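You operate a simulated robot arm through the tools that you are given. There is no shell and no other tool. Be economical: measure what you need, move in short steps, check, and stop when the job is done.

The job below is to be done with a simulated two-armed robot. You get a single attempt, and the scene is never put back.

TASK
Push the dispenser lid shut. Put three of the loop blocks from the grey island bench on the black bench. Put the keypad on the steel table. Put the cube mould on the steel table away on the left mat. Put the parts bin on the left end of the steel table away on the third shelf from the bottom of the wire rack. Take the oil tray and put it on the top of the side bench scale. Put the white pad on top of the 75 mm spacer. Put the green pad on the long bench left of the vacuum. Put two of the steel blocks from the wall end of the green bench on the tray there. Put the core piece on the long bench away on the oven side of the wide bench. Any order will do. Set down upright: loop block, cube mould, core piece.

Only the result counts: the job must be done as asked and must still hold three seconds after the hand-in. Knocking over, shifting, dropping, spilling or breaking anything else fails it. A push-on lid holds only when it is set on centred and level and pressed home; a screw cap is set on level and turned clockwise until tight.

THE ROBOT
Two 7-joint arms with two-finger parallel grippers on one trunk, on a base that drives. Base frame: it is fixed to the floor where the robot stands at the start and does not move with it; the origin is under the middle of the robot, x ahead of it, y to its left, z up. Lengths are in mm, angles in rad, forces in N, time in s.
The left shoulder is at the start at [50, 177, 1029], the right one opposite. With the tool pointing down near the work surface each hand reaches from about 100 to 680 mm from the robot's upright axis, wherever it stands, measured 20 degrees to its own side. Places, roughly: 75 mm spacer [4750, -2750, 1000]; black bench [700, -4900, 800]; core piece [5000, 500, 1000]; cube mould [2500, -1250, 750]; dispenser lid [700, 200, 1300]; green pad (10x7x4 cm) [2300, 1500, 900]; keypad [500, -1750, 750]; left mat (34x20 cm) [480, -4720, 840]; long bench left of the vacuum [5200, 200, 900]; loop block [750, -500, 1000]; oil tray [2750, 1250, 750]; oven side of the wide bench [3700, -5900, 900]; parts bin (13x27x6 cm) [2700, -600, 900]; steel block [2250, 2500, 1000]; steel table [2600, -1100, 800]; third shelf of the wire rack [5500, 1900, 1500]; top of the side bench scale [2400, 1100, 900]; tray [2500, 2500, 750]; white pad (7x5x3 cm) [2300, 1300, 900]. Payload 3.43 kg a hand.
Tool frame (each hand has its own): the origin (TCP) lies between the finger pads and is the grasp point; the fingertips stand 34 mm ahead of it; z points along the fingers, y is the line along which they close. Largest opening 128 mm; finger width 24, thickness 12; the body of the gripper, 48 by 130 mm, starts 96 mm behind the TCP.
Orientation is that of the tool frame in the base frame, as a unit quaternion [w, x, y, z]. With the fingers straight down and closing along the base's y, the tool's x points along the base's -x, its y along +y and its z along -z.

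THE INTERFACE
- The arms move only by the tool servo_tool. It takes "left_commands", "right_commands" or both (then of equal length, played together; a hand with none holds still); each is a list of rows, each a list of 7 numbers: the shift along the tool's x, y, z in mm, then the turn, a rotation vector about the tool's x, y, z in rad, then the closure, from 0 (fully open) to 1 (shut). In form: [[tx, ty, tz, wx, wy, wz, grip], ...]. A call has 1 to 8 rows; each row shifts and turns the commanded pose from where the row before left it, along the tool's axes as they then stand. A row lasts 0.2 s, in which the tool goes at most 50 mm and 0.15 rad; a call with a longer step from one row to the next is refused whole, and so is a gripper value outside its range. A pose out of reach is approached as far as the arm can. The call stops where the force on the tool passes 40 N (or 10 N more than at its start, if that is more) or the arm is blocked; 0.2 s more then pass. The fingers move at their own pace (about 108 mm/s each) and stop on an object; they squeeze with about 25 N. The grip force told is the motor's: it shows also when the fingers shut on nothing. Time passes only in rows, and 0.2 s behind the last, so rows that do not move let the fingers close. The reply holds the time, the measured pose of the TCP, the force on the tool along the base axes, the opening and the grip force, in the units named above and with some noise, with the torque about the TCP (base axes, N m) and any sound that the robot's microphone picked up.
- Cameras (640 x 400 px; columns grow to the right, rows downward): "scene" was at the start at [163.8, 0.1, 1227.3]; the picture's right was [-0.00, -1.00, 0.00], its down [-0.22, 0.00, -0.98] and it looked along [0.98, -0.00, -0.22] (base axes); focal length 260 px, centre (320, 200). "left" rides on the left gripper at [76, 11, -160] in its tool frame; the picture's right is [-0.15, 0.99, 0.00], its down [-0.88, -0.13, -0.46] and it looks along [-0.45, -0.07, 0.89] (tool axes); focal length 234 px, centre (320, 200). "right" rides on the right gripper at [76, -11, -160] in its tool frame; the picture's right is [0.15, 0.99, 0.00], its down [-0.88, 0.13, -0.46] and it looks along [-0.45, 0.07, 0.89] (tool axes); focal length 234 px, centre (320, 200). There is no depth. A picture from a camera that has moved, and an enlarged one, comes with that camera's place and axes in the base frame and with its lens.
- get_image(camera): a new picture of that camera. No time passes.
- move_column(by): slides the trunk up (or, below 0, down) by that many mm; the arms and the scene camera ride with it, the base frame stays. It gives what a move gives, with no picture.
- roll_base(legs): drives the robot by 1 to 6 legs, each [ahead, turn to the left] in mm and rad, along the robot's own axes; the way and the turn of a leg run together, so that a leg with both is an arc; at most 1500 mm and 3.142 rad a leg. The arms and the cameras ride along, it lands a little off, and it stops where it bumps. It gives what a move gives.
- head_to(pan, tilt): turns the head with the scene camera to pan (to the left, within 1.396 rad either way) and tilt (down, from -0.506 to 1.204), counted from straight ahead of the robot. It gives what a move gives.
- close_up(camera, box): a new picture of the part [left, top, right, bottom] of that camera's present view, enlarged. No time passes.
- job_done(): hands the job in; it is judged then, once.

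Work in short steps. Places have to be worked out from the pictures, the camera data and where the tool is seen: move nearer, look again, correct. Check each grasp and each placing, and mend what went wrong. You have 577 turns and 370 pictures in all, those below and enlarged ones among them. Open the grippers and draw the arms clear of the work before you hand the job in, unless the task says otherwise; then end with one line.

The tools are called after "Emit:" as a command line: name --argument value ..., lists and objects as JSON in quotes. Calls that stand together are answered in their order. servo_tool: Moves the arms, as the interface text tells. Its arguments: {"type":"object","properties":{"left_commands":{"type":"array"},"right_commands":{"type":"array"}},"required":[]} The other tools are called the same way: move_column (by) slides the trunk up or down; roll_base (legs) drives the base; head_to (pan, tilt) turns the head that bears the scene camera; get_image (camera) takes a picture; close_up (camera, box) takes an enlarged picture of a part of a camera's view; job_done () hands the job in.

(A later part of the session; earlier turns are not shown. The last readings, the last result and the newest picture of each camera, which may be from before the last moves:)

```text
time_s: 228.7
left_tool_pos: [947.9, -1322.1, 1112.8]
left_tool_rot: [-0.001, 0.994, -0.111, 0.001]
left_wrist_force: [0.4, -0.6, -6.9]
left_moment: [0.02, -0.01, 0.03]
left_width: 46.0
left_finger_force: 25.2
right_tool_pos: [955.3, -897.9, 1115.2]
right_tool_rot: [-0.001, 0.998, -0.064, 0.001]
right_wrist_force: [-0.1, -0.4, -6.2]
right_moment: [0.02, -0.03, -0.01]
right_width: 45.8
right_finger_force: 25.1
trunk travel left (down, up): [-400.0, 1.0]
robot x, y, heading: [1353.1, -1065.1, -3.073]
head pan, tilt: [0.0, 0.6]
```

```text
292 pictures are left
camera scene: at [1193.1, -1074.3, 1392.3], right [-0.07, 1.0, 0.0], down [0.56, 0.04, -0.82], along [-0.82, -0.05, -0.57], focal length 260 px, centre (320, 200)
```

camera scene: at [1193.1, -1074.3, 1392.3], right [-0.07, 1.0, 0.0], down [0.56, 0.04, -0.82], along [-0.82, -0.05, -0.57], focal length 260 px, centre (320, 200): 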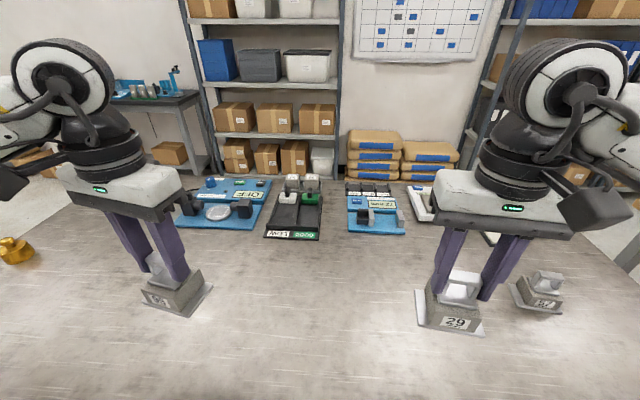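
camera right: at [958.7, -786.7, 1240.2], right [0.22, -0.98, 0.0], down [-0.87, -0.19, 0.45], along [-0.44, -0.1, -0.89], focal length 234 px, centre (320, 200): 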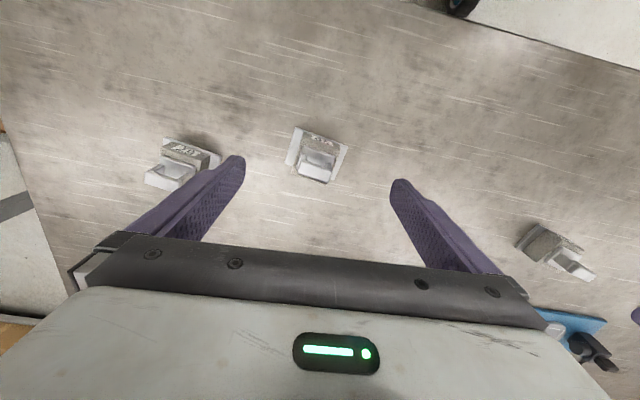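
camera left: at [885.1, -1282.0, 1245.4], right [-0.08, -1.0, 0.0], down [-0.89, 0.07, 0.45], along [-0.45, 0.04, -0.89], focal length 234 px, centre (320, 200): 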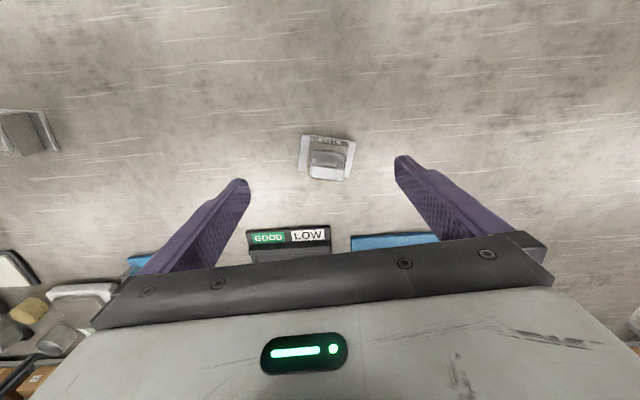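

Both held (~0.65 kg each). Drive back to the black bench, now to y≈−4400 on its −x side.

Emit:
roll_base --legs '[[-40, 0], [0, 1.502], [1000, 0], [580, 0], [0, -1.571]]'

Emit:
roll_base --legs '[[1500, 0], [100, 0], [0, 1.571], [1000, 0], [700, 0]]'

```text
time_s: 244.8
left_tool_pos: [949.8, -2877.0, 1113.9]
left_tool_rot: [0.0, 0.988, -0.156, 0.002]
left_wrist_force: [0.0, 0.3, -5.9]
left_moment: [-0.01, 0.02, -0.03]
left_width: 46.0
left_finger_force: 24.9
right_tool_pos: [994.7, -2457.6, 1114.7]
right_tool_rot: [0.0, 0.994, -0.108, 0.001]
right_wrist_force: [1.5, 0.1, -6.7]
right_moment: [0.01, -0.01, -0.02]
right_width: 45.8
right_finger_force: 24.8
trunk travel left (down, up): [-400.0, 1.0]
robot x, y, heading: [1378.5, -2659.2, 3.116]
head pan, tilt: [0.0, 0.6]
```

```text
time_s: 265.0
left_tool_pos: [27.9, -4749.2, 1112.6]
left_tool_rot: [-0.002, 0.802, 0.597, 0.002]
left_wrist_force: [-0.7, -0.1, -6.7]
left_moment: [0.04, -0.05, -0.02]
left_width: 45.8
left_finger_force: 25.1
right_tool_pos: [-391.8, -4714.5, 1114.5]
right_tool_rot: [-0.002, 0.771, 0.636, 0.002]
right_wrist_force: [-1.1, -0.8, -6.9]
right_moment: [0.05, -0.01, 0.01]
right_width: 46.0
right_finger_force: 25.2
trunk travel left (down, up): [-400.0, 1.0]
robot x, y, heading: [-200.7, -4328.7, -1.57]
head pan, tilt: [0.0, 0.6]
```

Emit:
roll_base --legs '[[70, 0], [0, 1.571], [110, 0]]'

Emit:
get_image --camera "scene"

```text
time_s: 270.6
left_tool_pos: [335.7, -4179.4, 1112.6]
left_tool_rot: [-0.002, 0.155, 0.988, 0.0]
left_wrist_force: [0.4, -0.3, -6.7]
left_moment: [0.02, 0.03, 0.0]
left_width: 45.9
left_finger_force: 25.1
right_tool_pos: [290.4, -4599.3, 1114.8]
right_tool_rot: [-0.002, 0.106, 0.994, -0.001]
right_wrist_force: [0.1, 0.2, -6.7]
right_moment: [0.02, 0.05, 0.01]
right_width: 46.0
right_finger_force: 24.9
trunk travel left (down, up): [-400.0, 1.0]
robot x, y, heading: [-87.0, -4399.0, -0.017]
head pan, tilt: [0.0, 0.6]
```

```text
291 pictures are left
camera scene: at [70.2, -4403.5, 1392.2], right [-0.02, -1.0, 0.0], down [-0.57, 0.01, -0.82], along [0.82, -0.02, -0.57], focal length 260 px, centre (320, 200)
```

scene: 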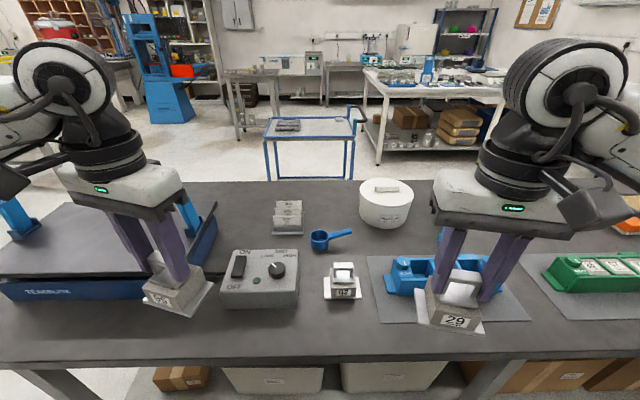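

Free strip in front of the control box and block 62 (x≈318–425). Right block goes to [371,−4467], squared up; move above and check.

Emit:
servo_tool --right_commands '[[0, 0, 0, 0, 0, -0.107, 1], [0, 0, 0, 0, 0, -0.107, 1], [-30, 35, 0, 0, 0, 0, 1], [-30, 35, 0, 0, 0, 0, 1], [-21, 35, 0, 0, 0, 0, 1], [0, 27, 30, 0, 0, 0, 1], [0, 0, 45, 0, 0, 0, 1], [0, 0, 40, 0, 0, 0, 1]]'

Emit:
get_image --camera "right"

Emit:
close_up --camera "scene" --box '[200, 220, 440, 380]'

```text
time_s: 272.4
left_tool_pos: [333.5, -4180.1, 1113.2]
left_tool_rot: [-0.002, 0.155, 0.988, -0.001]
left_wrist_force: [0.1, 0.0, -6.5]
left_moment: [-0.01, 0.04, 0.01]
left_width: 45.6
left_finger_force: 25.1
right_tool_pos: [371.8, -4466.4, 998.3]
right_tool_rot: [-0.002, -0.001, 1.0, -0.001]
right_wrist_force: [-0.2, 0.1, -6.6]
right_moment: [-0.03, 0.05, -0.04]
right_width: 45.8
right_finger_force: 25.4
trunk travel left (down, up): [-400.0, 1.0]
robot x, y, heading: [-92.2, -4397.5, -0.021]
head pan, tilt: [0.0, 0.6]
```

```text
290 pictures are left
camera right: at [295.3, -4476.4, 1158.5], right [-0.15, 0.99, 0.0], down [0.88, 0.13, 0.45], along [0.45, 0.07, -0.89], focal length 234 px, centre (320, 200)
```

right: 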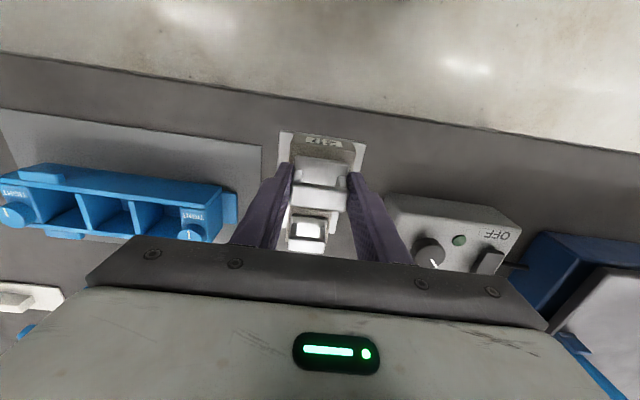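

```text
2.50 times, centred on (320, 300) of scene
camera zoom: at [69.6, -4403.4, 1392.3], right [-0.02, -1.0, 0.0], down [-0.57, 0.01, -0.82], along [0.82, -0.02, -0.57], focal length 649 px, centre (320, -50)
```

zoom: 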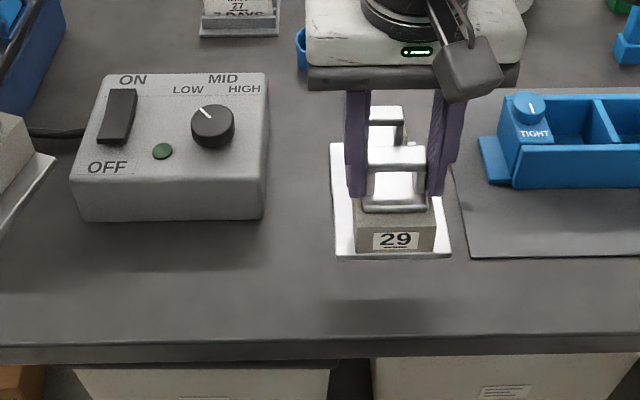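

Clear. Shift 3 mm toward the edge and lower.

Emit:
servo_tool --right_commands '[[4, 0, 30, 0, 0, 0, 1], [0, 0, 27, 0, 0, 0, 1], [0, 0, 6, 0, 0, 0, 1]]'

Emit:
servo_tool --right_commands '[[0, 0, 3, 0, 0, 0, 1], [0, 0, 3, 0, 0, 0, 1]]'

Emit:
close_up --camera "scene" --box '[200, 220, 440, 380]'

```text
time_s: 273.2
left_tool_pos: [332.2, -4179.4, 1112.0]
left_tool_rot: [-0.001, 0.154, 0.988, -0.001]
left_wrist_force: [1.0, 0.6, -6.5]
left_moment: [0.02, 0.03, 0.01]
left_width: 46.0
left_finger_force: 24.2
right_tool_pos: [365.8, -4465.3, 936.0]
right_tool_rot: [-0.002, -0.001, 1.0, -0.001]
right_wrist_force: [0.2, 0.6, -6.3]
right_moment: [0.03, 0.03, -0.02]
right_width: 45.9
right_finger_force: 24.8
trunk travel left (down, up): [-400.0, 1.0]
robot x, y, heading: [-89.6, -4402.9, -0.019]
head pan, tilt: [0.0, 0.6]
```

```text
time_s: 273.8
left_tool_pos: [333.6, -4178.8, 1112.3]
left_tool_rot: [-0.002, 0.155, 0.988, 0.0]
left_wrist_force: [-0.9, 0.6, -6.6]
left_moment: [0.0, 0.02, -0.03]
left_width: 46.0
left_finger_force: 25.0
right_tool_pos: [365.1, -4465.8, 929.4]
right_tool_rot: [-0.002, 0.0, 1.0, -0.001]
right_wrist_force: [-0.6, 0.0, -6.8]
right_moment: [-0.01, 0.05, -0.02]
right_width: 45.7
right_finger_force: 25.0
trunk travel left (down, up): [-400.0, 1.0]
robot x, y, heading: [-90.5, -4398.4, -0.015]
head pan, tilt: [0.0, 0.6]
```

```text
2.50 times, centred on (320, 300) of scene
camera zoom: at [69.3, -4403.3, 1392.4], right [-0.02, -1.0, 0.0], down [-0.57, 0.01, -0.82], along [0.82, -0.02, -0.57], focal length 649 px, centre (320, -50)
```

zoom: 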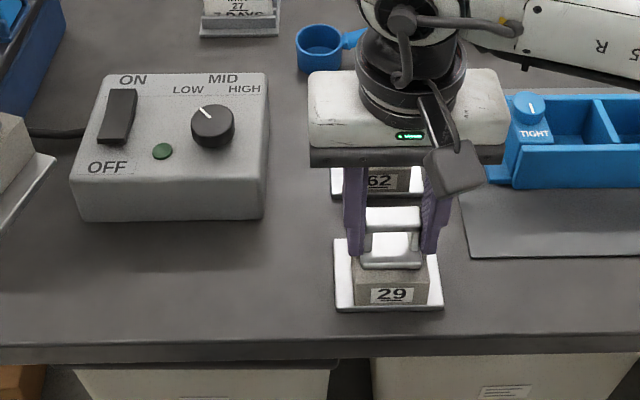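

Emit:
servo_tool --right_commands '[[0, 0, 3, 0, 0, 0, 1], [0, 0, 2, 0, 0, 0, 1]]'

Emit:
servo_tool --right_commands '[[0, 0, 2, 0, 0, 0, 1]]'

```text
time_s: 274.4
left_tool_pos: [332.9, -4179.4, 1114.2]
left_tool_rot: [-0.001, 0.154, 0.988, 0.0]
left_wrist_force: [0.1, -0.4, -6.3]
left_moment: [0.04, -0.01, 0.01]
left_width: 45.7
left_finger_force: 24.6
right_tool_pos: [366.5, -4466.8, 929.5]
right_tool_rot: [0.001, -0.001, 1.0, -0.001]
right_wrist_force: [-1.0, -3.2, 10.6]
right_moment: [-0.1, 0.65, 0.05]
right_width: 46.1
right_finger_force: 25.0
trunk travel left (down, up): [-400.0, 1.0]
robot x, y, heading: [-88.9, -4399.5, -0.024]
head pan, tilt: [0.0, 0.6]
```

```text
time_s: 274.8
left_tool_pos: [331.8, -4178.5, 1114.0]
left_tool_rot: [0.0, 0.155, 0.988, 0.0]
left_wrist_force: [-1.0, 0.4, -7.0]
left_moment: [0.02, 0.04, -0.01]
left_width: 46.0
left_finger_force: 25.0
right_tool_pos: [365.2, -4467.4, 926.3]
right_tool_rot: [0.002, 0.0, 1.0, 0.0]
right_wrist_force: [-3.7, -9.1, 19.8]
right_moment: [0.41, -0.07, 0.0]
right_width: 45.6
right_finger_force: 25.1
trunk travel left (down, up): [-400.0, 1.0]
robot x, y, heading: [-91.1, -4402.2, -0.017]
head pan, tilt: [0.0, 0.6]
```

Seated. Release, rise, and move the right hand away.

Emit:
servo_tool --right_commands '[[0, 0, -2, 0, 0, 0, 0.45], [0, 0, 0, 0, 0, 0, 0.45], [0, 0, -40, 0, 0, 0, 0.45], [0, 0, -45, 0, 0, 0, 0.3], [0, 0, -45, 0, 0, 0, 0], [35, -20, -25, 0, 0, 0, 0], [40, -25, 0, 0, 0, 0, 0], [0, -45, 0, 0, 0, 0, 0]]' --left_commands '[[0, 0, 0, 0, 0, -0.15, 1], [0, 0, 0, 0, 0, -0.16, 1], [0, 0, 0, 0, 0, 0, 1], [0, 0, 0, 0, 0, 0, 1], [0, 0, 0, 0, 0, 0, 1], [0, 0, 0, 0, 0, 0, 1], [-18, -42, 0, 0, 0, 0, 1], [-16, -42, 0, 0, 0, 0, 1]]'

Emit:
get_image --camera "scene"

```text
refused: row 2 steps farther than a row can; nothing moved
```

```text
287 pictures are left
camera scene: at [66.6, -4403.9, 1393.1], right [-0.02, -1.0, 0.0], down [-0.56, 0.01, -0.83], along [0.83, -0.02, -0.56], focal length 260 px, centre (320, 200)
```

scene: 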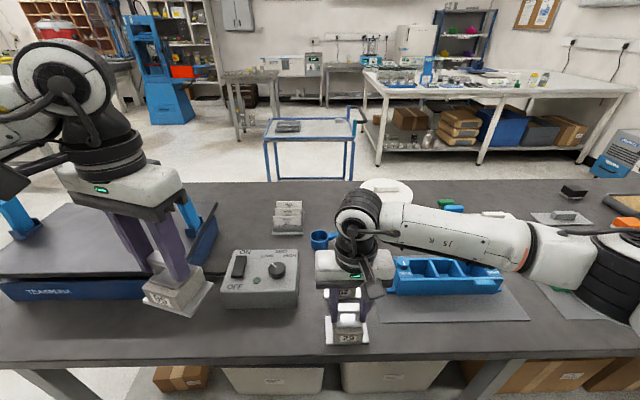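

Emit:
servo_tool --right_commands '[[0, 0, -2, 0, 0, 0, 0.45], [0, 0, 0, 0, 0, 0, 0.45], [0, 0, -40, 0, 0, 0, 0.45], [0, 0, -45, 0, 0, 0, 0.3], [0, 0, -45, 0, 0, 0, 0], [35, -20, -25, 0, 0, 0, 0], [40, -25, 0, 0, 0, 0, 0], [0, -45, 0, 0, 0, 0, 0]]' --left_commands '[[0, 0, 0, 0, 0, -0.104, 1], [0, 0, 0, 0, 0, -0.104, 1], [0, 0, 0, 0, 0, -0.103, 1], [0, 0, 0, 0, 0, 0, 1], [0, 0, 0, 0, 0, 0, 1], [-11, -37, 0, 0, 0, 0, 1], [-10, -37, 0, 0, 0, 0, 1], [-10, -37, 0, 0, 0, 0, 1]]'

Emit:
servo_tool --left_commands '[[0, 0, 45, 0, 0, 0, 1], [0, 0, 45, 0, 0, 0, 1], [0, 0, 35, 0, 0, 0, 1]]'

Emit:
get_image --camera "scene"

```text
time_s: 276.6
left_tool_pos: [363.2, -4293.1, 1113.8]
left_tool_rot: [-0.002, 0.0, 1.0, 0.001]
left_wrist_force: [1.1, -0.9, -6.2]
left_moment: [0.03, 0.03, 0.04]
left_width: 45.8
left_finger_force: 24.7
right_tool_pos: [292.6, -4561.7, 1082.0]
right_tool_rot: [-0.001, -0.001, 1.0, 0.0]
right_wrist_force: [0.1, -0.5, -0.6]
right_moment: [0.03, -0.04, -0.01]
right_width: 127.9
right_finger_force: 0.0
trunk travel left (down, up): [-400.0, 1.0]
robot x, y, heading: [-91.7, -4402.3, -0.024]
head pan, tilt: [0.0, 0.6]
```

```text
time_s: 277.4
left_tool_pos: [361.4, -4288.8, 988.7]
left_tool_rot: [-0.001, 0.0, 1.0, -0.001]
left_wrist_force: [-0.8, -0.7, -6.4]
left_moment: [-0.01, 0.07, 0.0]
left_width: 46.0
left_finger_force: 25.4
right_tool_pos: [294.1, -4557.5, 1082.6]
right_tool_rot: [-0.001, 0.0, 1.0, -0.001]
right_wrist_force: [-0.5, 0.1, -0.1]
right_moment: [0.04, -0.01, 0.04]
right_width: 128.1
right_finger_force: 0.0
trunk travel left (down, up): [-400.0, 1.0]
robot x, y, heading: [-89.4, -4400.4, -0.017]
head pan, tilt: [0.0, 0.6]
```

```text
286 pictures are left
camera scene: at [69.1, -4403.5, 1392.4], right [-0.02, -1.0, 0.0], down [-0.57, 0.01, -0.82], along [0.82, -0.02, -0.57], focal length 260 px, centre (320, 200)
```

scene: 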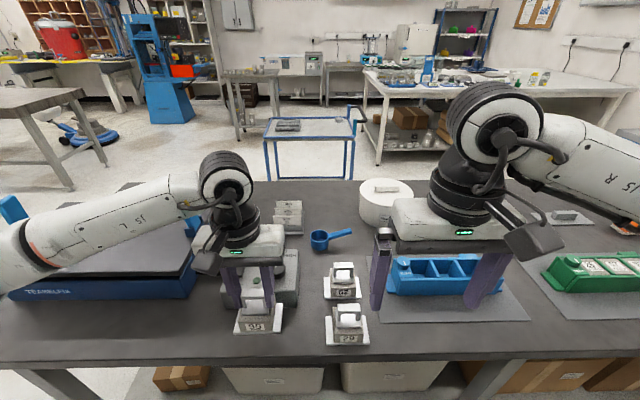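

Good placement line. Lower to the surface and release.

Emit:
servo_tool --left_commands '[[0, 0, 30, 0, 0, 0, 1], [0, 0, 25, 0, 0, 0, 1], [0, 0, 3, 0, 0, 0, 1]]'

Emit:
servo_tool --left_commands '[[0, 0, 3, 0, 0, 0, 1], [0, 0, 2, 0, 0, 0, 1]]'

Emit:
close_up --camera "scene" --box '[180, 220, 420, 380]'

```text
time_s: 278.2
left_tool_pos: [363.9, -4288.0, 930.6]
left_tool_rot: [-0.001, -0.001, 1.0, 0.0]
left_wrist_force: [-0.2, 0.0, -7.1]
left_moment: [0.01, -0.01, 0.02]
left_width: 46.0
left_finger_force: 24.9
right_tool_pos: [292.2, -4558.3, 1082.5]
right_tool_rot: [-0.002, -0.001, 1.0, -0.001]
right_wrist_force: [0.0, 0.8, -0.7]
right_moment: [0.01, -0.02, 0.0]
right_width: 127.7
right_finger_force: 0.1
trunk travel left (down, up): [-400.0, 1.0]
robot x, y, heading: [-89.5, -4398.6, -0.016]
head pan, tilt: [0.0, 0.6]
```

```text
time_s: 278.8
left_tool_pos: [364.7, -4289.2, 929.1]
left_tool_rot: [0.002, -0.001, 1.0, -0.001]
left_wrist_force: [-4.4, 4.1, 20.2]
left_moment: [0.3, -0.06, 0.0]
left_width: 45.3
left_finger_force: 25.1
right_tool_pos: [291.2, -4557.7, 1083.2]
right_tool_rot: [0.0, -0.001, 1.0, 0.0]
right_wrist_force: [0.2, 0.3, -0.3]
right_moment: [-0.02, 0.01, -0.02]
right_width: 128.1
right_finger_force: 0.0
trunk travel left (down, up): [-400.0, 1.0]
robot x, y, heading: [-89.7, -4400.1, -0.02]
head pan, tilt: [0.0, 0.6]
```

```text
2.50 times, centred on (300, 300) of scene
camera zoom: at [65.9, -4403.6, 1393.3], right [-0.02, -1.0, 0.0], down [-0.56, 0.01, -0.83], along [0.83, -0.02, -0.56], focal length 649 px, centre (370, -50)
```

zoom: 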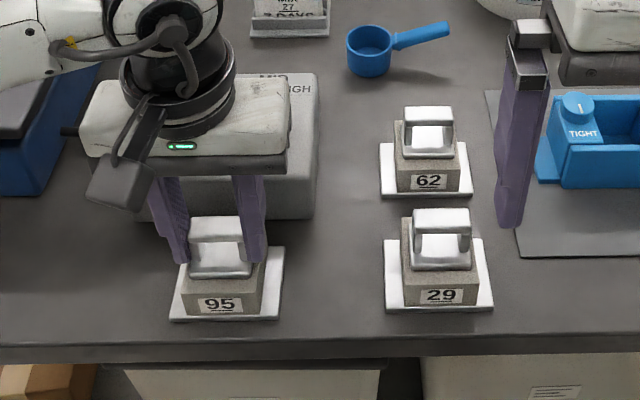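

All three blocks stand properly. Release and withdraw.

Emit:
servo_tool --left_commands '[[0, 0, -2, 0, 0, 0, 0.45], [0, 0, 0, 0, 0, 0, 0.45], [0, 0, -40, 0, 0, 0, 0.45], [0, 0, -45, 0, 0, 0, 0.3], [0, 0, -45, 0, 0, 0, 0], [40, 0, -20, 0, 0, 0, 0], [40, 0, 0, 0, 0, 0, 0]]'

Emit:
close_up --camera "scene" --box '[180, 220, 420, 380]'

Emit:
roll_base --legs '[[-100, 0], [0, 1.588], [1000, 0], [760, 0], [0, -1.571]]'

Emit:
roll_base --legs '[[1500, 0], [170, 0], [0, 1.571], [1000, 0], [1400, 0]]'

```text
time_s: 280.4
left_tool_pos: [285.8, -4288.8, 1078.1]
left_tool_rot: [0.0, -0.001, 1.0, 0.0]
left_wrist_force: [0.1, -1.5, -0.4]
left_moment: [0.0, -0.06, 0.02]
left_width: 128.1
left_finger_force: 0.0
right_tool_pos: [292.1, -4558.6, 1082.3]
right_tool_rot: [-0.001, -0.001, 1.0, -0.001]
right_wrist_force: [-0.2, 0.0, -0.6]
right_moment: [0.0, 0.05, 0.0]
right_width: 127.8
right_finger_force: 0.1
trunk travel left (down, up): [-400.0, 1.0]
robot x, y, heading: [-91.6, -4402.3, -0.017]
head pan, tilt: [0.0, 0.6]
```

```text
2.50 times, centred on (300, 300) of scene
camera zoom: at [68.0, -4403.5, 1392.6], right [-0.02, -1.0, 0.0], down [-0.56, 0.01, -0.83], along [0.83, -0.02, -0.56], focal length 649 px, centre (370, -50)
```

zoom: 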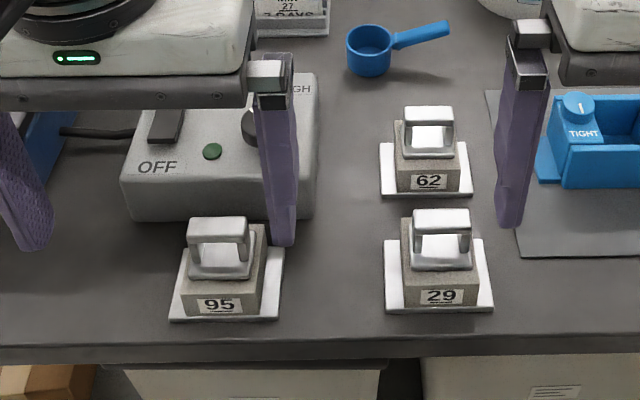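

```text
time_s: 297.8
left_tool_pos: [132.1, -2519.2, 1078.0]
left_tool_rot: [-0.001, -0.029, 1.0, 0.0]
left_wrist_force: [0.3, 0.5, 1.3]
left_moment: [0.02, 0.0, 0.02]
left_width: 128.0
left_finger_force: 0.2
right_tool_pos: [154.5, -2787.1, 1081.8]
right_tool_rot: [-0.001, -0.029, 1.0, -0.001]
right_wrist_force: [0.1, 0.3, 0.5]
right_moment: [0.0, -0.01, -0.02]
right_width: 127.8
right_finger_force: 0.1
trunk travel left (down, up): [-400.0, 1.0]
robot x, y, heading: [-239.9, -2651.8, 0.043]
head pan, tilt: [0.0, 0.6]
```

```text
time_s: 321.2
left_tool_pos: [1168.1, 161.3, 1078.5]
left_tool_rot: [0.0, 0.723, -0.691, 0.001]
left_wrist_force: [0.6, -0.2, 0.5]
left_moment: [-0.05, 0.02, 0.03]
left_width: 128.0
left_finger_force: 0.0
right_tool_pos: [1435.9, 180.4, 1081.1]
right_tool_rot: [0.0, 0.723, -0.691, 0.002]
right_wrist_force: [-0.5, -0.2, 0.1]
right_moment: [0.01, -0.04, -0.02]
right_width: 128.1
right_finger_force: 0.1
trunk travel left (down, up): [-400.0, 1.0]
robot x, y, heading: [1295.0, -211.0, 1.597]
head pan, tilt: [0.0, 0.6]
```

Now at [1295,−211] facing +y. Look ahead and to the right.

Emit:
head_to --pan -0.3 --tilt 0.35

Emit:
get_image --camera "scene"

Emit:
head_to --pan -1.39 --tilt 0.35

Emit:
get_image --camera "scene"

```text
time_s: 322.0
left_tool_pos: [1168.5, 162.6, 1079.1]
left_tool_rot: [0.0, 0.723, -0.691, 0.001]
left_wrist_force: [0.7, 0.2, 0.5]
left_moment: [0.0, 0.03, -0.01]
left_width: 128.0
left_finger_force: 0.1
right_tool_pos: [1435.5, 178.9, 1081.8]
right_tool_rot: [0.0, 0.723, -0.691, 0.001]
right_wrist_force: [-0.5, 0.2, 0.4]
right_moment: [-0.01, -0.02, 0.0]
right_width: 127.9
right_finger_force: 0.0
trunk travel left (down, up): [-400.0, 1.0]
robot x, y, heading: [1298.6, -208.0, 1.595]
head pan, tilt: [-0.3, 0.351]
```

```text
283 pictures are left
camera scene: at [1320.5, -49.6, 1415.2], right [0.96, -0.27, 0.0], down [-0.09, -0.33, -0.94], along [0.25, 0.9, -0.34], focal length 260 px, centre (320, 200)
```

scene: 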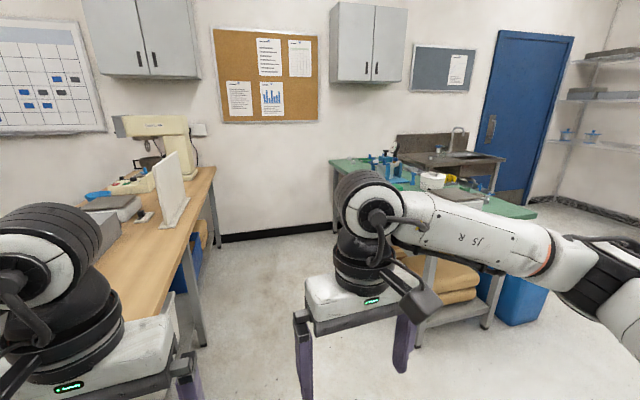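

```text
time_s: 323.3
left_tool_pos: [1168.8, 162.8, 1077.9]
left_tool_rot: [0.001, 0.723, -0.691, 0.0]
left_wrist_force: [0.1, 0.2, -0.1]
left_moment: [-0.02, -0.02, 0.0]
left_width: 127.9
left_finger_force: 0.0
right_tool_pos: [1436.2, 179.8, 1082.3]
right_tool_rot: [0.0, 0.723, -0.691, 0.001]
right_wrist_force: [-0.2, -0.6, -1.5]
right_moment: [0.01, 0.01, -0.01]
right_width: 128.1
right_finger_force: 0.1
trunk travel left (down, up): [-400.0, 1.0]
robot x, y, heading: [1297.9, -208.9, 1.599]
head pan, tilt: [-1.389, 0.351]
```

```text
282 pictures are left
camera scene: at [1386.4, -120.0, 1415.3], right [0.21, -0.98, 0.0], down [-0.34, -0.07, -0.94], along [0.92, 0.19, -0.34], focal length 260 px, centre (320, 200)
```

scene: 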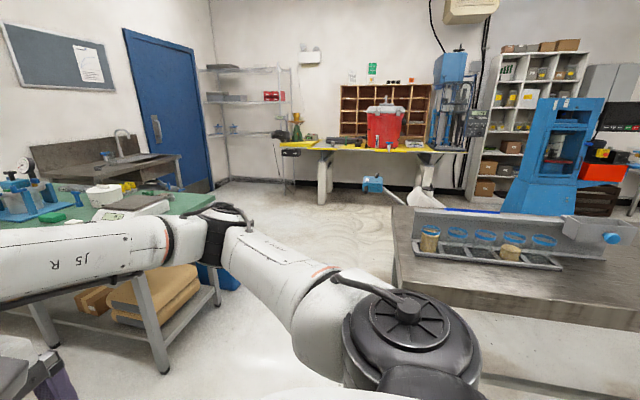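

The blue bin sits behind the grey divider at the north end of the steel table. I drive to the corridor north of it and face −y.

Emit:
roll_base --legs '[[0, -1.145], [1500, 0], [0, -2.025]]'

Emit:
head_to --pan 0 --tilt 0.55

Emit:
get_image --camera "scene"

```text
time_s: 338.4
left_tool_pos: [2779.6, 47.9, 1078.9]
left_tool_rot: [-0.001, 0.689, 0.725, 0.0]
left_wrist_force: [0.1, -0.2, 0.0]
left_moment: [-0.01, 0.0, 0.01]
left_width: 128.1
left_finger_force: 0.2
right_tool_pos: [2513.1, 28.8, 1083.1]
right_tool_rot: [-0.001, 0.689, 0.725, 0.0]
right_wrist_force: [-0.9, -1.3, -0.5]
right_moment: [0.0, 0.0, 0.02]
right_width: 128.1
right_finger_force: 0.0
trunk travel left (down, up): [-400.0, 1.0]
robot x, y, heading: [2648.8, 421.6, -1.543]
head pan, tilt: [-1.389, 0.351]
```

```text
time_s: 339.9
left_tool_pos: [2780.7, 48.0, 1077.8]
left_tool_rot: [0.0, 0.689, 0.724, 0.001]
left_wrist_force: [0.4, 0.2, -1.0]
left_moment: [0.02, -0.01, 0.03]
left_width: 128.2
left_finger_force: 0.1
right_tool_pos: [2511.1, 29.0, 1082.8]
right_tool_rot: [-0.001, 0.689, 0.724, -0.001]
right_wrist_force: [0.7, 0.7, 0.0]
right_moment: [-0.01, -0.03, 0.01]
right_width: 128.0
right_finger_force: 0.1
trunk travel left (down, up): [-400.0, 1.0]
robot x, y, heading: [2650.3, 413.8, -1.539]
head pan, tilt: [0.0, 0.55]
```

```text
281 pictures are left
camera scene: at [2654.7, 259.6, 1397.0], right [-1.0, -0.03, 0.0], down [-0.02, 0.52, -0.85], along [0.03, -0.85, -0.52], focal length 260 px, centre (320, 200)
```

scene: 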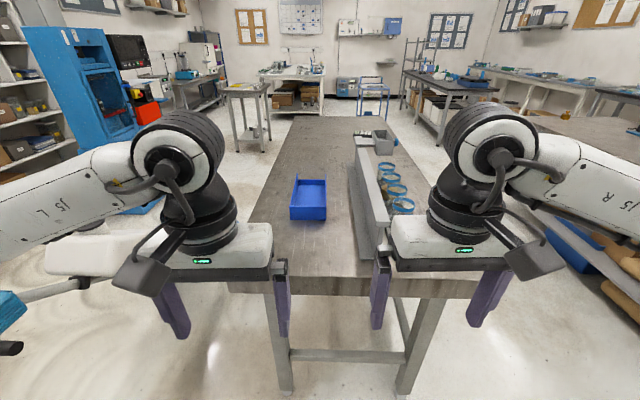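

Emit:
close_up --camera "scene" --box '[260, 160, 360, 235]'

```text
5.33 times, centred on (310, 198) of scene
camera zoom: at [2654.7, 259.6, 1397.0], right [-1.0, -0.03, 0.0], down [-0.02, 0.52, -0.85], along [0.03, -0.85, -0.52], focal length 1385 px, centre (373, 213)
```

zoom: 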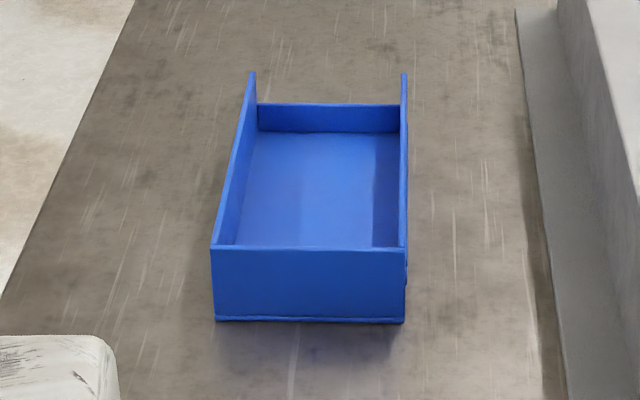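

An open-topped blue bin, ~130 mm wide (too wide to span). I'll pinch its left side wall near mid-length with the left hand pitched forward, which will also suit the shelf. First roll closer.

Emit:
roll_base --legs '[[345, -0.03]]'

Emit:
servo_tool --left_commands '[[0, 0, 0, 0, -0.122, 0, 0.3], [0, 0, 0, 0, -0.122, 0, 0.5], [0, 0, 0, 0, -0.122, 0, 0.5], [0, 0, 0, 0, -0.122, 0, 0.5], [0, 0, 0, 0, -0.122, 0, 0.5]]'

Emit:
get_image --camera "left"

Emit:
get_image --camera "scene"

```text
time_s: 342.1
left_tool_pos: [2776.1, -296.3, 1077.8]
left_tool_rot: [-0.001, 0.699, 0.715, 0.0]
left_wrist_force: [0.4, 0.0, -0.5]
left_moment: [0.0, 0.0, 0.02]
left_width: 128.0
left_finger_force: 0.0
right_tool_pos: [2505.8, -308.6, 1082.1]
right_tool_rot: [-0.001, 0.7, 0.715, 0.001]
right_wrist_force: [-0.5, 0.0, -0.7]
right_moment: [0.03, 0.01, 0.02]
right_width: 128.1
right_finger_force: 0.0
trunk travel left (down, up): [-400.0, 1.0]
robot x, y, heading: [2657.3, 75.1, -1.567]
head pan, tilt: [0.0, 0.55]
```

```text
time_s: 343.3
left_tool_pos: [2775.3, -295.6, 1078.1]
left_tool_rot: [0.215, 0.666, 0.682, -0.211]
left_wrist_force: [0.8, -0.6, 0.0]
left_moment: [-0.01, 0.04, 0.0]
left_width: 64.0
left_finger_force: 0.1
right_tool_pos: [2507.8, -309.3, 1082.4]
right_tool_rot: [-0.001, 0.699, 0.715, 0.001]
right_wrist_force: [0.1, 0.1, -1.1]
right_moment: [-0.01, 0.0, -0.02]
right_width: 128.0
right_finger_force: 0.1
trunk travel left (down, up): [-400.0, 1.0]
robot x, y, heading: [2655.7, 77.7, -1.566]
head pan, tilt: [0.0, 0.55]
```

```text
279 pictures are left
camera left: at [2783.3, -142.9, 1165.9], right [0.99, -0.1, 0.08], down [-0.12, -0.46, 0.88], along [-0.05, -0.88, -0.47], focal length 234 px, centre (320, 200)
```

left: 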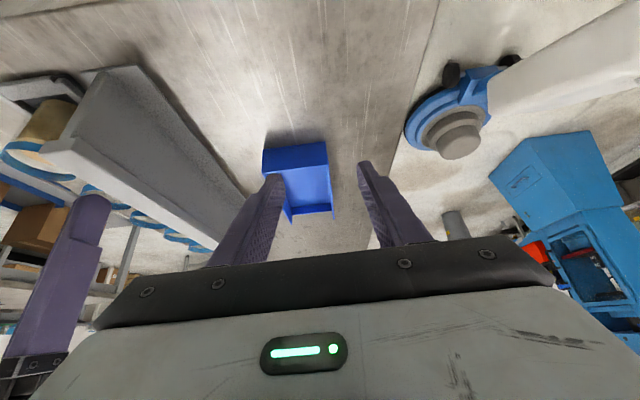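

```text
278 pictures are left
camera scene: at [2656.2, -82.0, 1397.1], right [-1.0, 0.0, 0.0], down [0.0, 0.52, -0.85], along [0.0, -0.85, -0.52], focal length 260 px, centre (320, 200)
```

scene: 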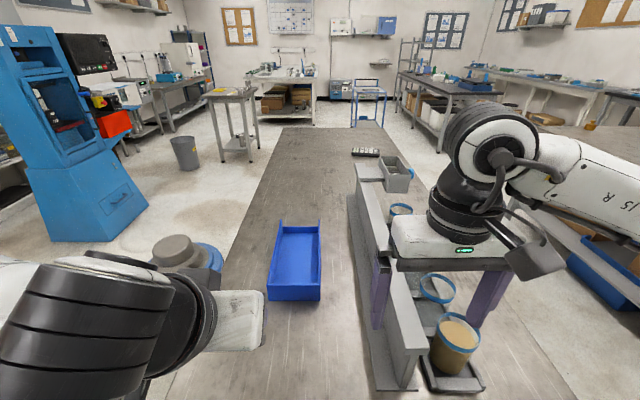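

Bin: x 2653–2787, y −510..−780, rim z≈895. Bring the pitched left hand to above its left wall at [2785,−600,960].

Emit:
servo_tool --left_commands '[[-26, 0.5, 38.7, 0, 0, 0, 0.5], [-26, 0.5, 38.7, 0, 0, 0, 0.5], [-26, 0.5, 38.7, 0, 0, 0, 0.5], [-26, 0.5, 38.7, 0, 0, 0, 0.5], [-26, 0.5, 38.7, 0, 0, 0, 0.5], [-26, 0.5, 38.7, 0, 0, 0, 0.5], [-26, 0.5, 38.7, 0, 0, 0, 0.5]]'

Emit:
get_image --camera "left"

Emit:
get_image --camera "scene"

```text
time_s: 344.9
left_tool_pos: [2783.9, -602.4, 960.2]
left_tool_rot: [0.213, 0.668, 0.681, -0.209]
left_wrist_force: [0.3, 0.5, 0.4]
left_moment: [0.03, 0.05, -0.02]
left_width: 63.8
left_finger_force: 0.0
right_tool_pos: [2506.6, -309.3, 1082.2]
right_tool_rot: [-0.001, 0.699, 0.715, 0.001]
right_wrist_force: [-0.2, -0.5, -0.2]
right_moment: [0.01, -0.02, -0.03]
right_width: 128.1
right_finger_force: 0.1
trunk travel left (down, up): [-400.0, 1.0]
robot x, y, heading: [2653.7, 76.8, -1.571]
head pan, tilt: [0.0, 0.55]
```

```text
277 pictures are left
camera left: at [2792.9, -448.7, 1047.8], right [0.99, -0.1, 0.08], down [-0.12, -0.47, 0.88], along [-0.05, -0.88, -0.47], focal length 234 px, centre (320, 200)
```

left: 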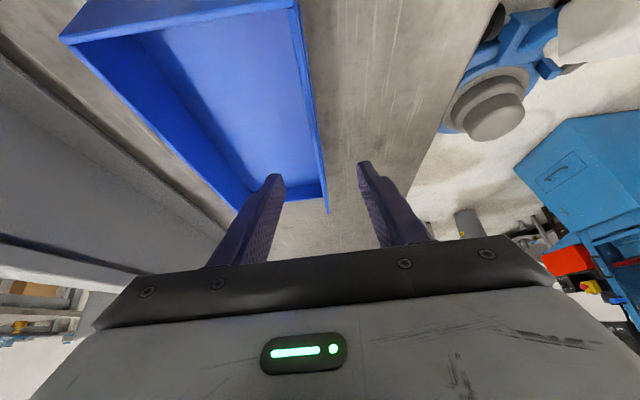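

```text
276 pictures are left
camera scene: at [2655.9, -82.7, 1396.9], right [-1.0, 0.0, 0.0], down [0.0, 0.52, -0.85], along [0.0, -0.85, -0.52], focal length 260 px, centre (320, 200)
```

scene: 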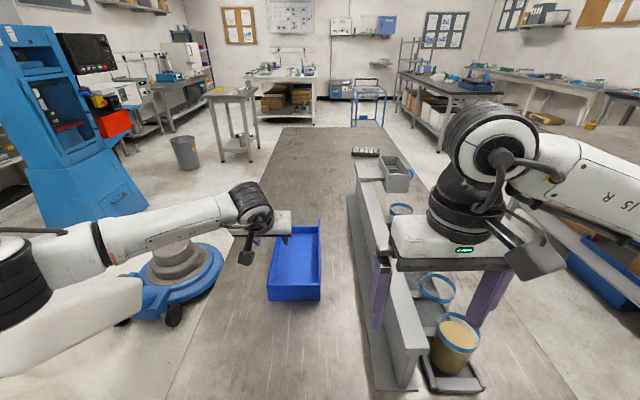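

The wall lies midway between the fingers. Lower 72 mm (and 20 forward), check.

Emit:
servo_tool --left_commands '[[12.5, 0, 35, 0, 0, 0, 0.5], [8, 0, 22, 0, 0, 0, 0.5]]'

Emit:
get_image --camera "left"

Emit:
close_up --camera "scene" --box '[200, 170, 360, 320]'

```text
time_s: 345.5
left_tool_pos: [2786.2, -616.4, 901.0]
left_tool_rot: [0.214, 0.667, 0.683, -0.209]
left_wrist_force: [-0.8, 0.0, -0.2]
left_moment: [0.01, 0.0, -0.01]
left_width: 63.8
left_finger_force: 0.1
right_tool_pos: [2507.6, -308.0, 1081.4]
right_tool_rot: [-0.001, 0.699, 0.715, -0.001]
right_wrist_force: [-0.2, 0.5, -0.4]
right_moment: [-0.02, -0.01, -0.01]
right_width: 128.1
right_finger_force: 0.1
trunk travel left (down, up): [-400.0, 1.0]
robot x, y, heading: [2658.7, 78.7, -1.57]
head pan, tilt: [0.0, 0.55]
```

```text
275 pictures are left
camera left: at [2794.4, -463.3, 988.3], right [0.99, -0.1, 0.08], down [-0.12, -0.47, 0.88], along [-0.05, -0.88, -0.47], focal length 234 px, centre (320, 200)
```

left: 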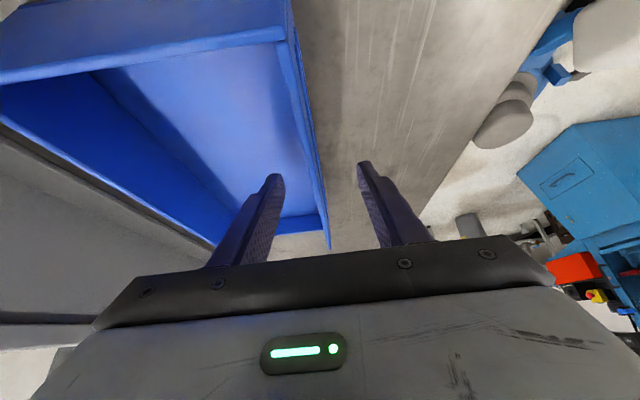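

```text
2.67 times, centred on (280, 245) of scene
camera zoom: at [2656.2, -82.1, 1397.1], right [-1.0, 0.0, 0.0], down [0.0, 0.52, -0.85], along [0.0, -0.85, -0.52], focal length 692 px, centre (427, 80)
```

zoom: 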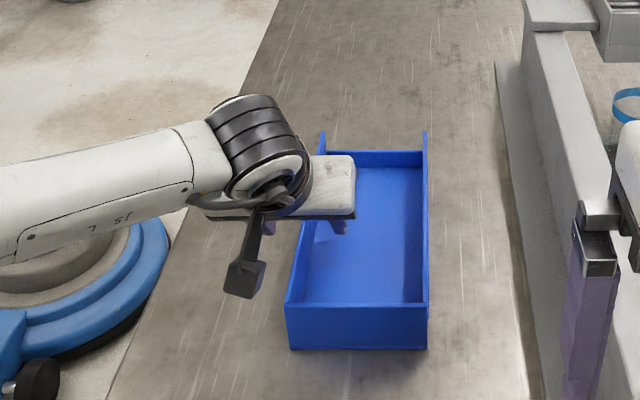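

Emit:
servo_tool --left_commands '[[7, 0, 10, 0, 0, 0, 0.5], [0, 0, 0, 0, 0, 0, 1], [0, 0, 0, 0, 0, 0, 1], [0, 0, 0, 0, 0, 0, 1]]'

Emit:
servo_tool --left_commands '[[-6, 0, -8, 0, 0, 0, 1], [-17, 0, -25, 0, 0, 0, 1]]'

Emit:
close_up --camera "scene" --box '[200, 170, 360, 320]'

```text
time_s: 346.5
left_tool_pos: [2786.4, -617.1, 888.7]
left_tool_rot: [0.214, 0.667, 0.683, -0.209]
left_wrist_force: [0.3, 0.8, 0.1]
left_moment: [-0.21, 0.08, 0.03]
left_width: 4.7
left_finger_force: 25.2
right_tool_pos: [2505.8, -309.4, 1082.0]
right_tool_rot: [-0.001, 0.699, 0.716, 0.001]
right_wrist_force: [0.2, -0.3, 0.5]
right_moment: [0.01, -0.02, 0.0]
right_width: 127.8
right_finger_force: 0.0
trunk travel left (down, up): [-400.0, 1.0]
robot x, y, heading: [2654.0, 78.6, -1.565]
head pan, tilt: [0.0, 0.55]
```

```text
time_s: 347.1
left_tool_pos: [2787.0, -616.9, 927.8]
left_tool_rot: [0.214, 0.667, 0.682, -0.21]
left_wrist_force: [0.2, -0.1, -1.5]
left_moment: [0.03, -0.08, 0.01]
left_width: 4.5
left_finger_force: 25.2
right_tool_pos: [2507.7, -309.0, 1082.5]
right_tool_rot: [-0.001, 0.699, 0.716, 0.0]
right_wrist_force: [-0.2, -0.1, -0.1]
right_moment: [0.0, -0.03, 0.04]
right_width: 127.8
right_finger_force: 0.1
trunk travel left (down, up): [-400.0, 1.0]
robot x, y, heading: [2653.9, 77.3, -1.572]
head pan, tilt: [0.0, 0.55]
```

```text
2.67 times, centred on (280, 245) of scene
camera zoom: at [2656.2, -81.9, 1397.0], right [-1.0, 0.0, 0.0], down [0.0, 0.52, -0.85], along [0.0, -0.85, -0.52], focal length 692 px, centre (427, 80)
```

zoom: 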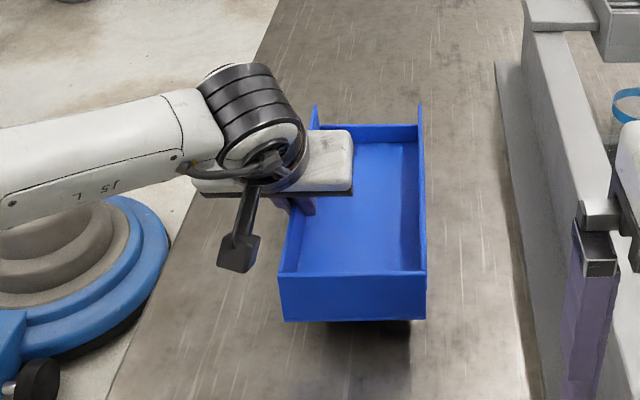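

The bin is held level. Raise it, pull it in, back off, and turn east to look.

Emit:
servo_tool --left_commands '[[13, 0, -39, 0, 0, 0, 1], [13, 0, -39, 0, 0, 0, 1], [13, 0, -39, 0, 0, 0, 1], [13, 0, -39, 0, 0, 0, 1], [13, 0, -39, 0, 0, 0, 1], [13, 0, -39, 0, 0, 0, 1]]'

Emit:
roll_base --legs '[[-320, 0], [0, 1.571]]'

Emit:
head_to --pan 0.1 --tilt 0.4

Emit:
get_image --camera "scene"

```text
time_s: 348.5
left_tool_pos: [2781.6, -419.9, 1077.1]
left_tool_rot: [0.214, 0.667, 0.682, -0.21]
left_wrist_force: [-0.2, 0.2, -1.4]
left_moment: [0.02, -0.11, 0.02]
left_width: 4.6
left_finger_force: 25.3
right_tool_pos: [2506.4, -308.7, 1082.7]
right_tool_rot: [0.0, 0.699, 0.715, 0.0]
right_wrist_force: [-0.6, 0.1, 0.4]
right_moment: [-0.02, 0.0, -0.01]
right_width: 127.6
right_finger_force: 0.1
trunk travel left (down, up): [-400.0, 1.0]
robot x, y, heading: [2657.4, 72.4, -1.57]
head pan, tilt: [0.0, 0.55]
```

```text
time_s: 354.5
left_tool_pos: [3149.7, 532.8, 1075.7]
left_tool_rot: [0.299, -0.022, 0.954, 0.007]
left_wrist_force: [-0.1, 0.1, -0.8]
left_moment: [0.02, 0.01, 0.04]
left_width: 4.8
left_finger_force: 25.0
right_tool_pos: [3044.7, 255.8, 1082.5]
right_tool_rot: [-0.002, -0.023, 1.0, -0.001]
right_wrist_force: [-0.8, -0.7, 0.2]
right_moment: [-0.02, 0.04, -0.04]
right_width: 128.2
right_finger_force: 0.1
trunk travel left (down, up): [-400.0, 1.0]
robot x, y, heading: [2655.8, 399.0, 0.023]
head pan, tilt: [0.0, 0.55]
```

```text
time_s: 355.2
left_tool_pos: [3150.3, 531.3, 1076.7]
left_tool_rot: [0.299, -0.022, 0.954, 0.007]
left_wrist_force: [-0.6, 0.1, -1.4]
left_moment: [0.08, -0.01, -0.04]
left_width: 4.7
left_finger_force: 25.5
right_tool_pos: [3042.8, 255.4, 1082.3]
right_tool_rot: [-0.001, -0.022, 1.0, -0.001]
right_wrist_force: [0.0, 0.1, 0.9]
right_moment: [-0.02, 0.0, 0.02]
right_width: 127.8
right_finger_force: 0.1
trunk travel left (down, up): [-400.0, 1.0]
robot x, y, heading: [2653.7, 393.6, 0.027]
head pan, tilt: [0.099, 0.4]
```

```text
272 pictures are left
camera scene: at [2816.9, 408.5, 1410.7], right [0.12, -0.99, 0.0], down [-0.39, -0.05, -0.92], along [0.91, 0.11, -0.39], focal length 260 px, centre (320, 200)
```

scene: 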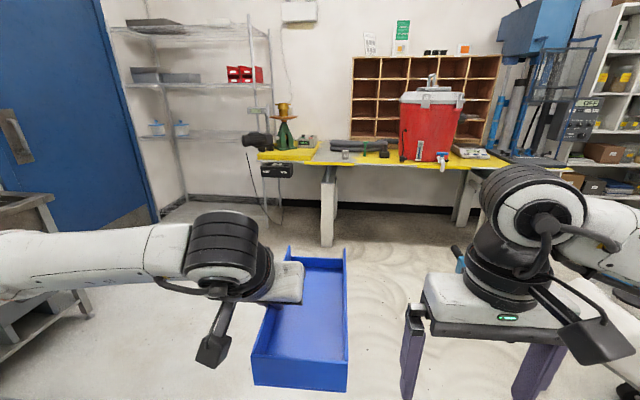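

The wire rack is in view. Zoom on its shelves.

Emit:
close_up --camera "scene" --box '[100, 0, 300, 240]'

```text
1.67 times, centred on (200, 120) of scene
camera zoom: at [2816.9, 408.5, 1410.7], right [0.12, -0.99, 0.0], down [-0.39, -0.05, -0.92], along [0.91, 0.11, -0.39], focal length 433 px, centre (520, 333)
```

zoom: 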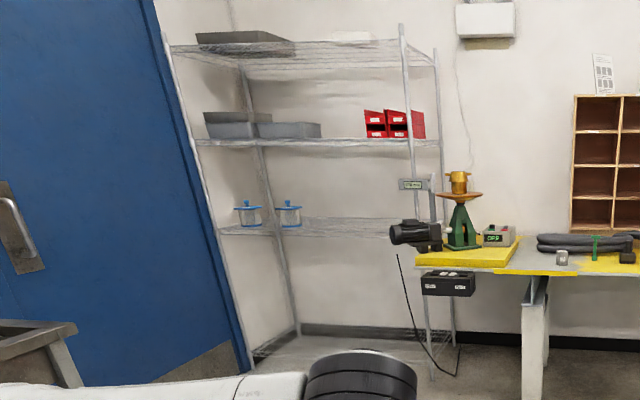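

Shelf three (z≈1465) has a free gap between the grey and red bins at y≈1615–1825; the rack front is at x≈5305. Drive around via [3550,400] to [4500,1750], facing +x.

Emit:
roll_base --legs '[[900, -0.027], [0, 0.93], [1500, 0], [130, 0], [0, -0.93]]'

Emit:
head_to --pan 0.0 --tilt 0.0

Emit:
get_image --camera "scene"

```text
time_s: 372.7
left_tool_pos: [5043.8, 1839.7, 1076.2]
left_tool_rot: [0.299, -0.004, 0.954, 0.001]
left_wrist_force: [1.1, -0.2, -0.5]
left_moment: [0.06, 0.0, -0.01]
left_width: 4.5
left_finger_force: 25.3
right_tool_pos: [4928.4, 1566.3, 1083.5]
right_tool_rot: [0.0, -0.004, 1.0, 0.001]
right_wrist_force: [0.1, 0.3, -0.3]
right_moment: [0.02, -0.02, -0.02]
right_width: 128.0
right_finger_force: 0.0
trunk travel left (down, up): [-400.0, 1.0]
robot x, y, heading: [4544.4, 1720.5, -0.016]
head pan, tilt: [0.099, 0.4]
```

```text
time_s: 373.5
left_tool_pos: [5044.2, 1839.9, 1076.0]
left_tool_rot: [0.3, -0.005, 0.954, 0.001]
left_wrist_force: [0.9, -0.5, -0.3]
left_moment: [0.1, 0.01, 0.0]
left_width: 4.7
left_finger_force: 25.2
right_tool_pos: [4927.0, 1567.2, 1083.1]
right_tool_rot: [0.0, -0.005, 1.0, -0.001]
right_wrist_force: [-0.5, 0.5, -0.4]
right_moment: [-0.01, -0.01, 0.0]
right_width: 128.0
right_finger_force: 0.2
trunk travel left (down, up): [-400.0, 1.0]
robot x, y, heading: [4542.8, 1717.7, -0.011]
head pan, tilt: [0.0, 0.0]
```

```text
270 pictures are left
camera scene: at [4704.4, 1719.3, 1447.7], right [-0.01, -1.0, 0.0], down [0.0, 0.0, -1.0], along [1.0, -0.01, 0.0], focal length 260 px, centre (320, 200)
```

scene: 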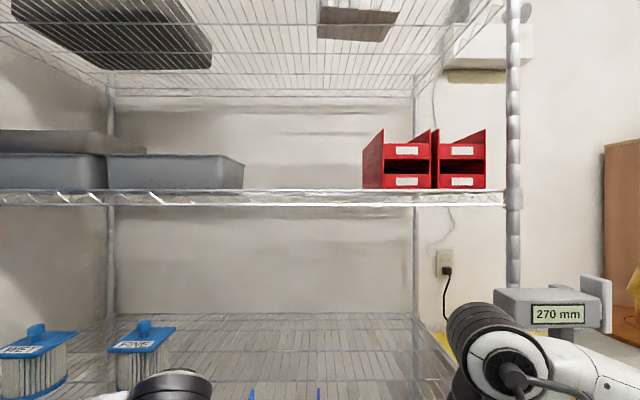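

The gap on shelf three is clear: y≈1612–1909, surface z≈1473, ample headroom. Raise the bin in place before driving it in.

Emit:
servo_tool --left_commands '[[-25, 0, -37, 0, 0, 0, 1], [-25, 0, -37, 0, 0, 0, 1], [-25, 0, -37, 0, 0, 0, 1], [-25, 0, -37, 0, 0, 0, 1], [-25, 0, -37, 0, 0, 0, 1], [-25, 0, -37, 0, 0, 0, 1], [-25, 0, -37, 0, 0, 0, 1], [-25, 0, -37, 0, 0, 0, 1]]'

Emit:
servo_tool --left_commands '[[-20, -5, -38, 0, 0, 0, 1], [-20, -5, -38, 0, 0, 0, 1]]'

Emit:
get_image --camera "scene"

```text
time_s: 375.3
left_tool_pos: [5038.5, 1838.4, 1434.8]
left_tool_rot: [0.299, -0.003, 0.954, 0.001]
left_wrist_force: [-0.4, -0.2, -0.4]
left_moment: [0.09, 0.04, 0.0]
left_width: 4.7
left_finger_force: 25.4
right_tool_pos: [4927.3, 1567.0, 1082.6]
right_tool_rot: [0.0, -0.005, 1.0, 0.0]
right_wrist_force: [0.1, -0.4, 0.0]
right_moment: [0.03, -0.02, -0.02]
right_width: 128.1
right_finger_force: 0.2
trunk travel left (down, up): [-400.0, 1.0]
robot x, y, heading: [4544.5, 1720.8, -0.012]
head pan, tilt: [0.0, 0.0]
```

```text
time_s: 375.9
left_tool_pos: [5028.9, 1830.0, 1519.9]
left_tool_rot: [0.301, -0.003, 0.954, 0.002]
left_wrist_force: [-0.2, -0.6, -1.2]
left_moment: [0.09, 0.02, 0.02]
left_width: 4.5
left_finger_force: 25.2
right_tool_pos: [4927.0, 1566.8, 1081.9]
right_tool_rot: [-0.001, -0.005, 1.0, 0.0]
right_wrist_force: [0.4, -1.4, 0.3]
right_moment: [-0.02, -0.01, -0.01]
right_width: 127.8
right_finger_force: 0.1
trunk travel left (down, up): [-400.0, 1.0]
robot x, y, heading: [4545.0, 1719.6, -0.011]
head pan, tilt: [0.0, 0.0]
```

```text
269 pictures are left
camera scene: at [4703.8, 1718.5, 1447.8], right [-0.01, -1.0, 0.0], down [0.0, 0.0, -1.0], along [1.0, -0.01, 0.0], focal length 260 px, centre (320, 200)
```

scene: 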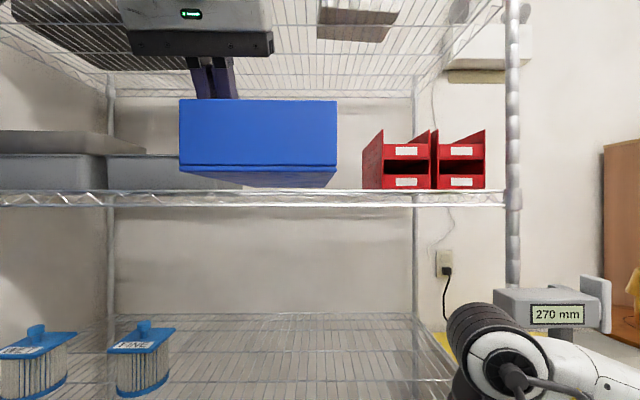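

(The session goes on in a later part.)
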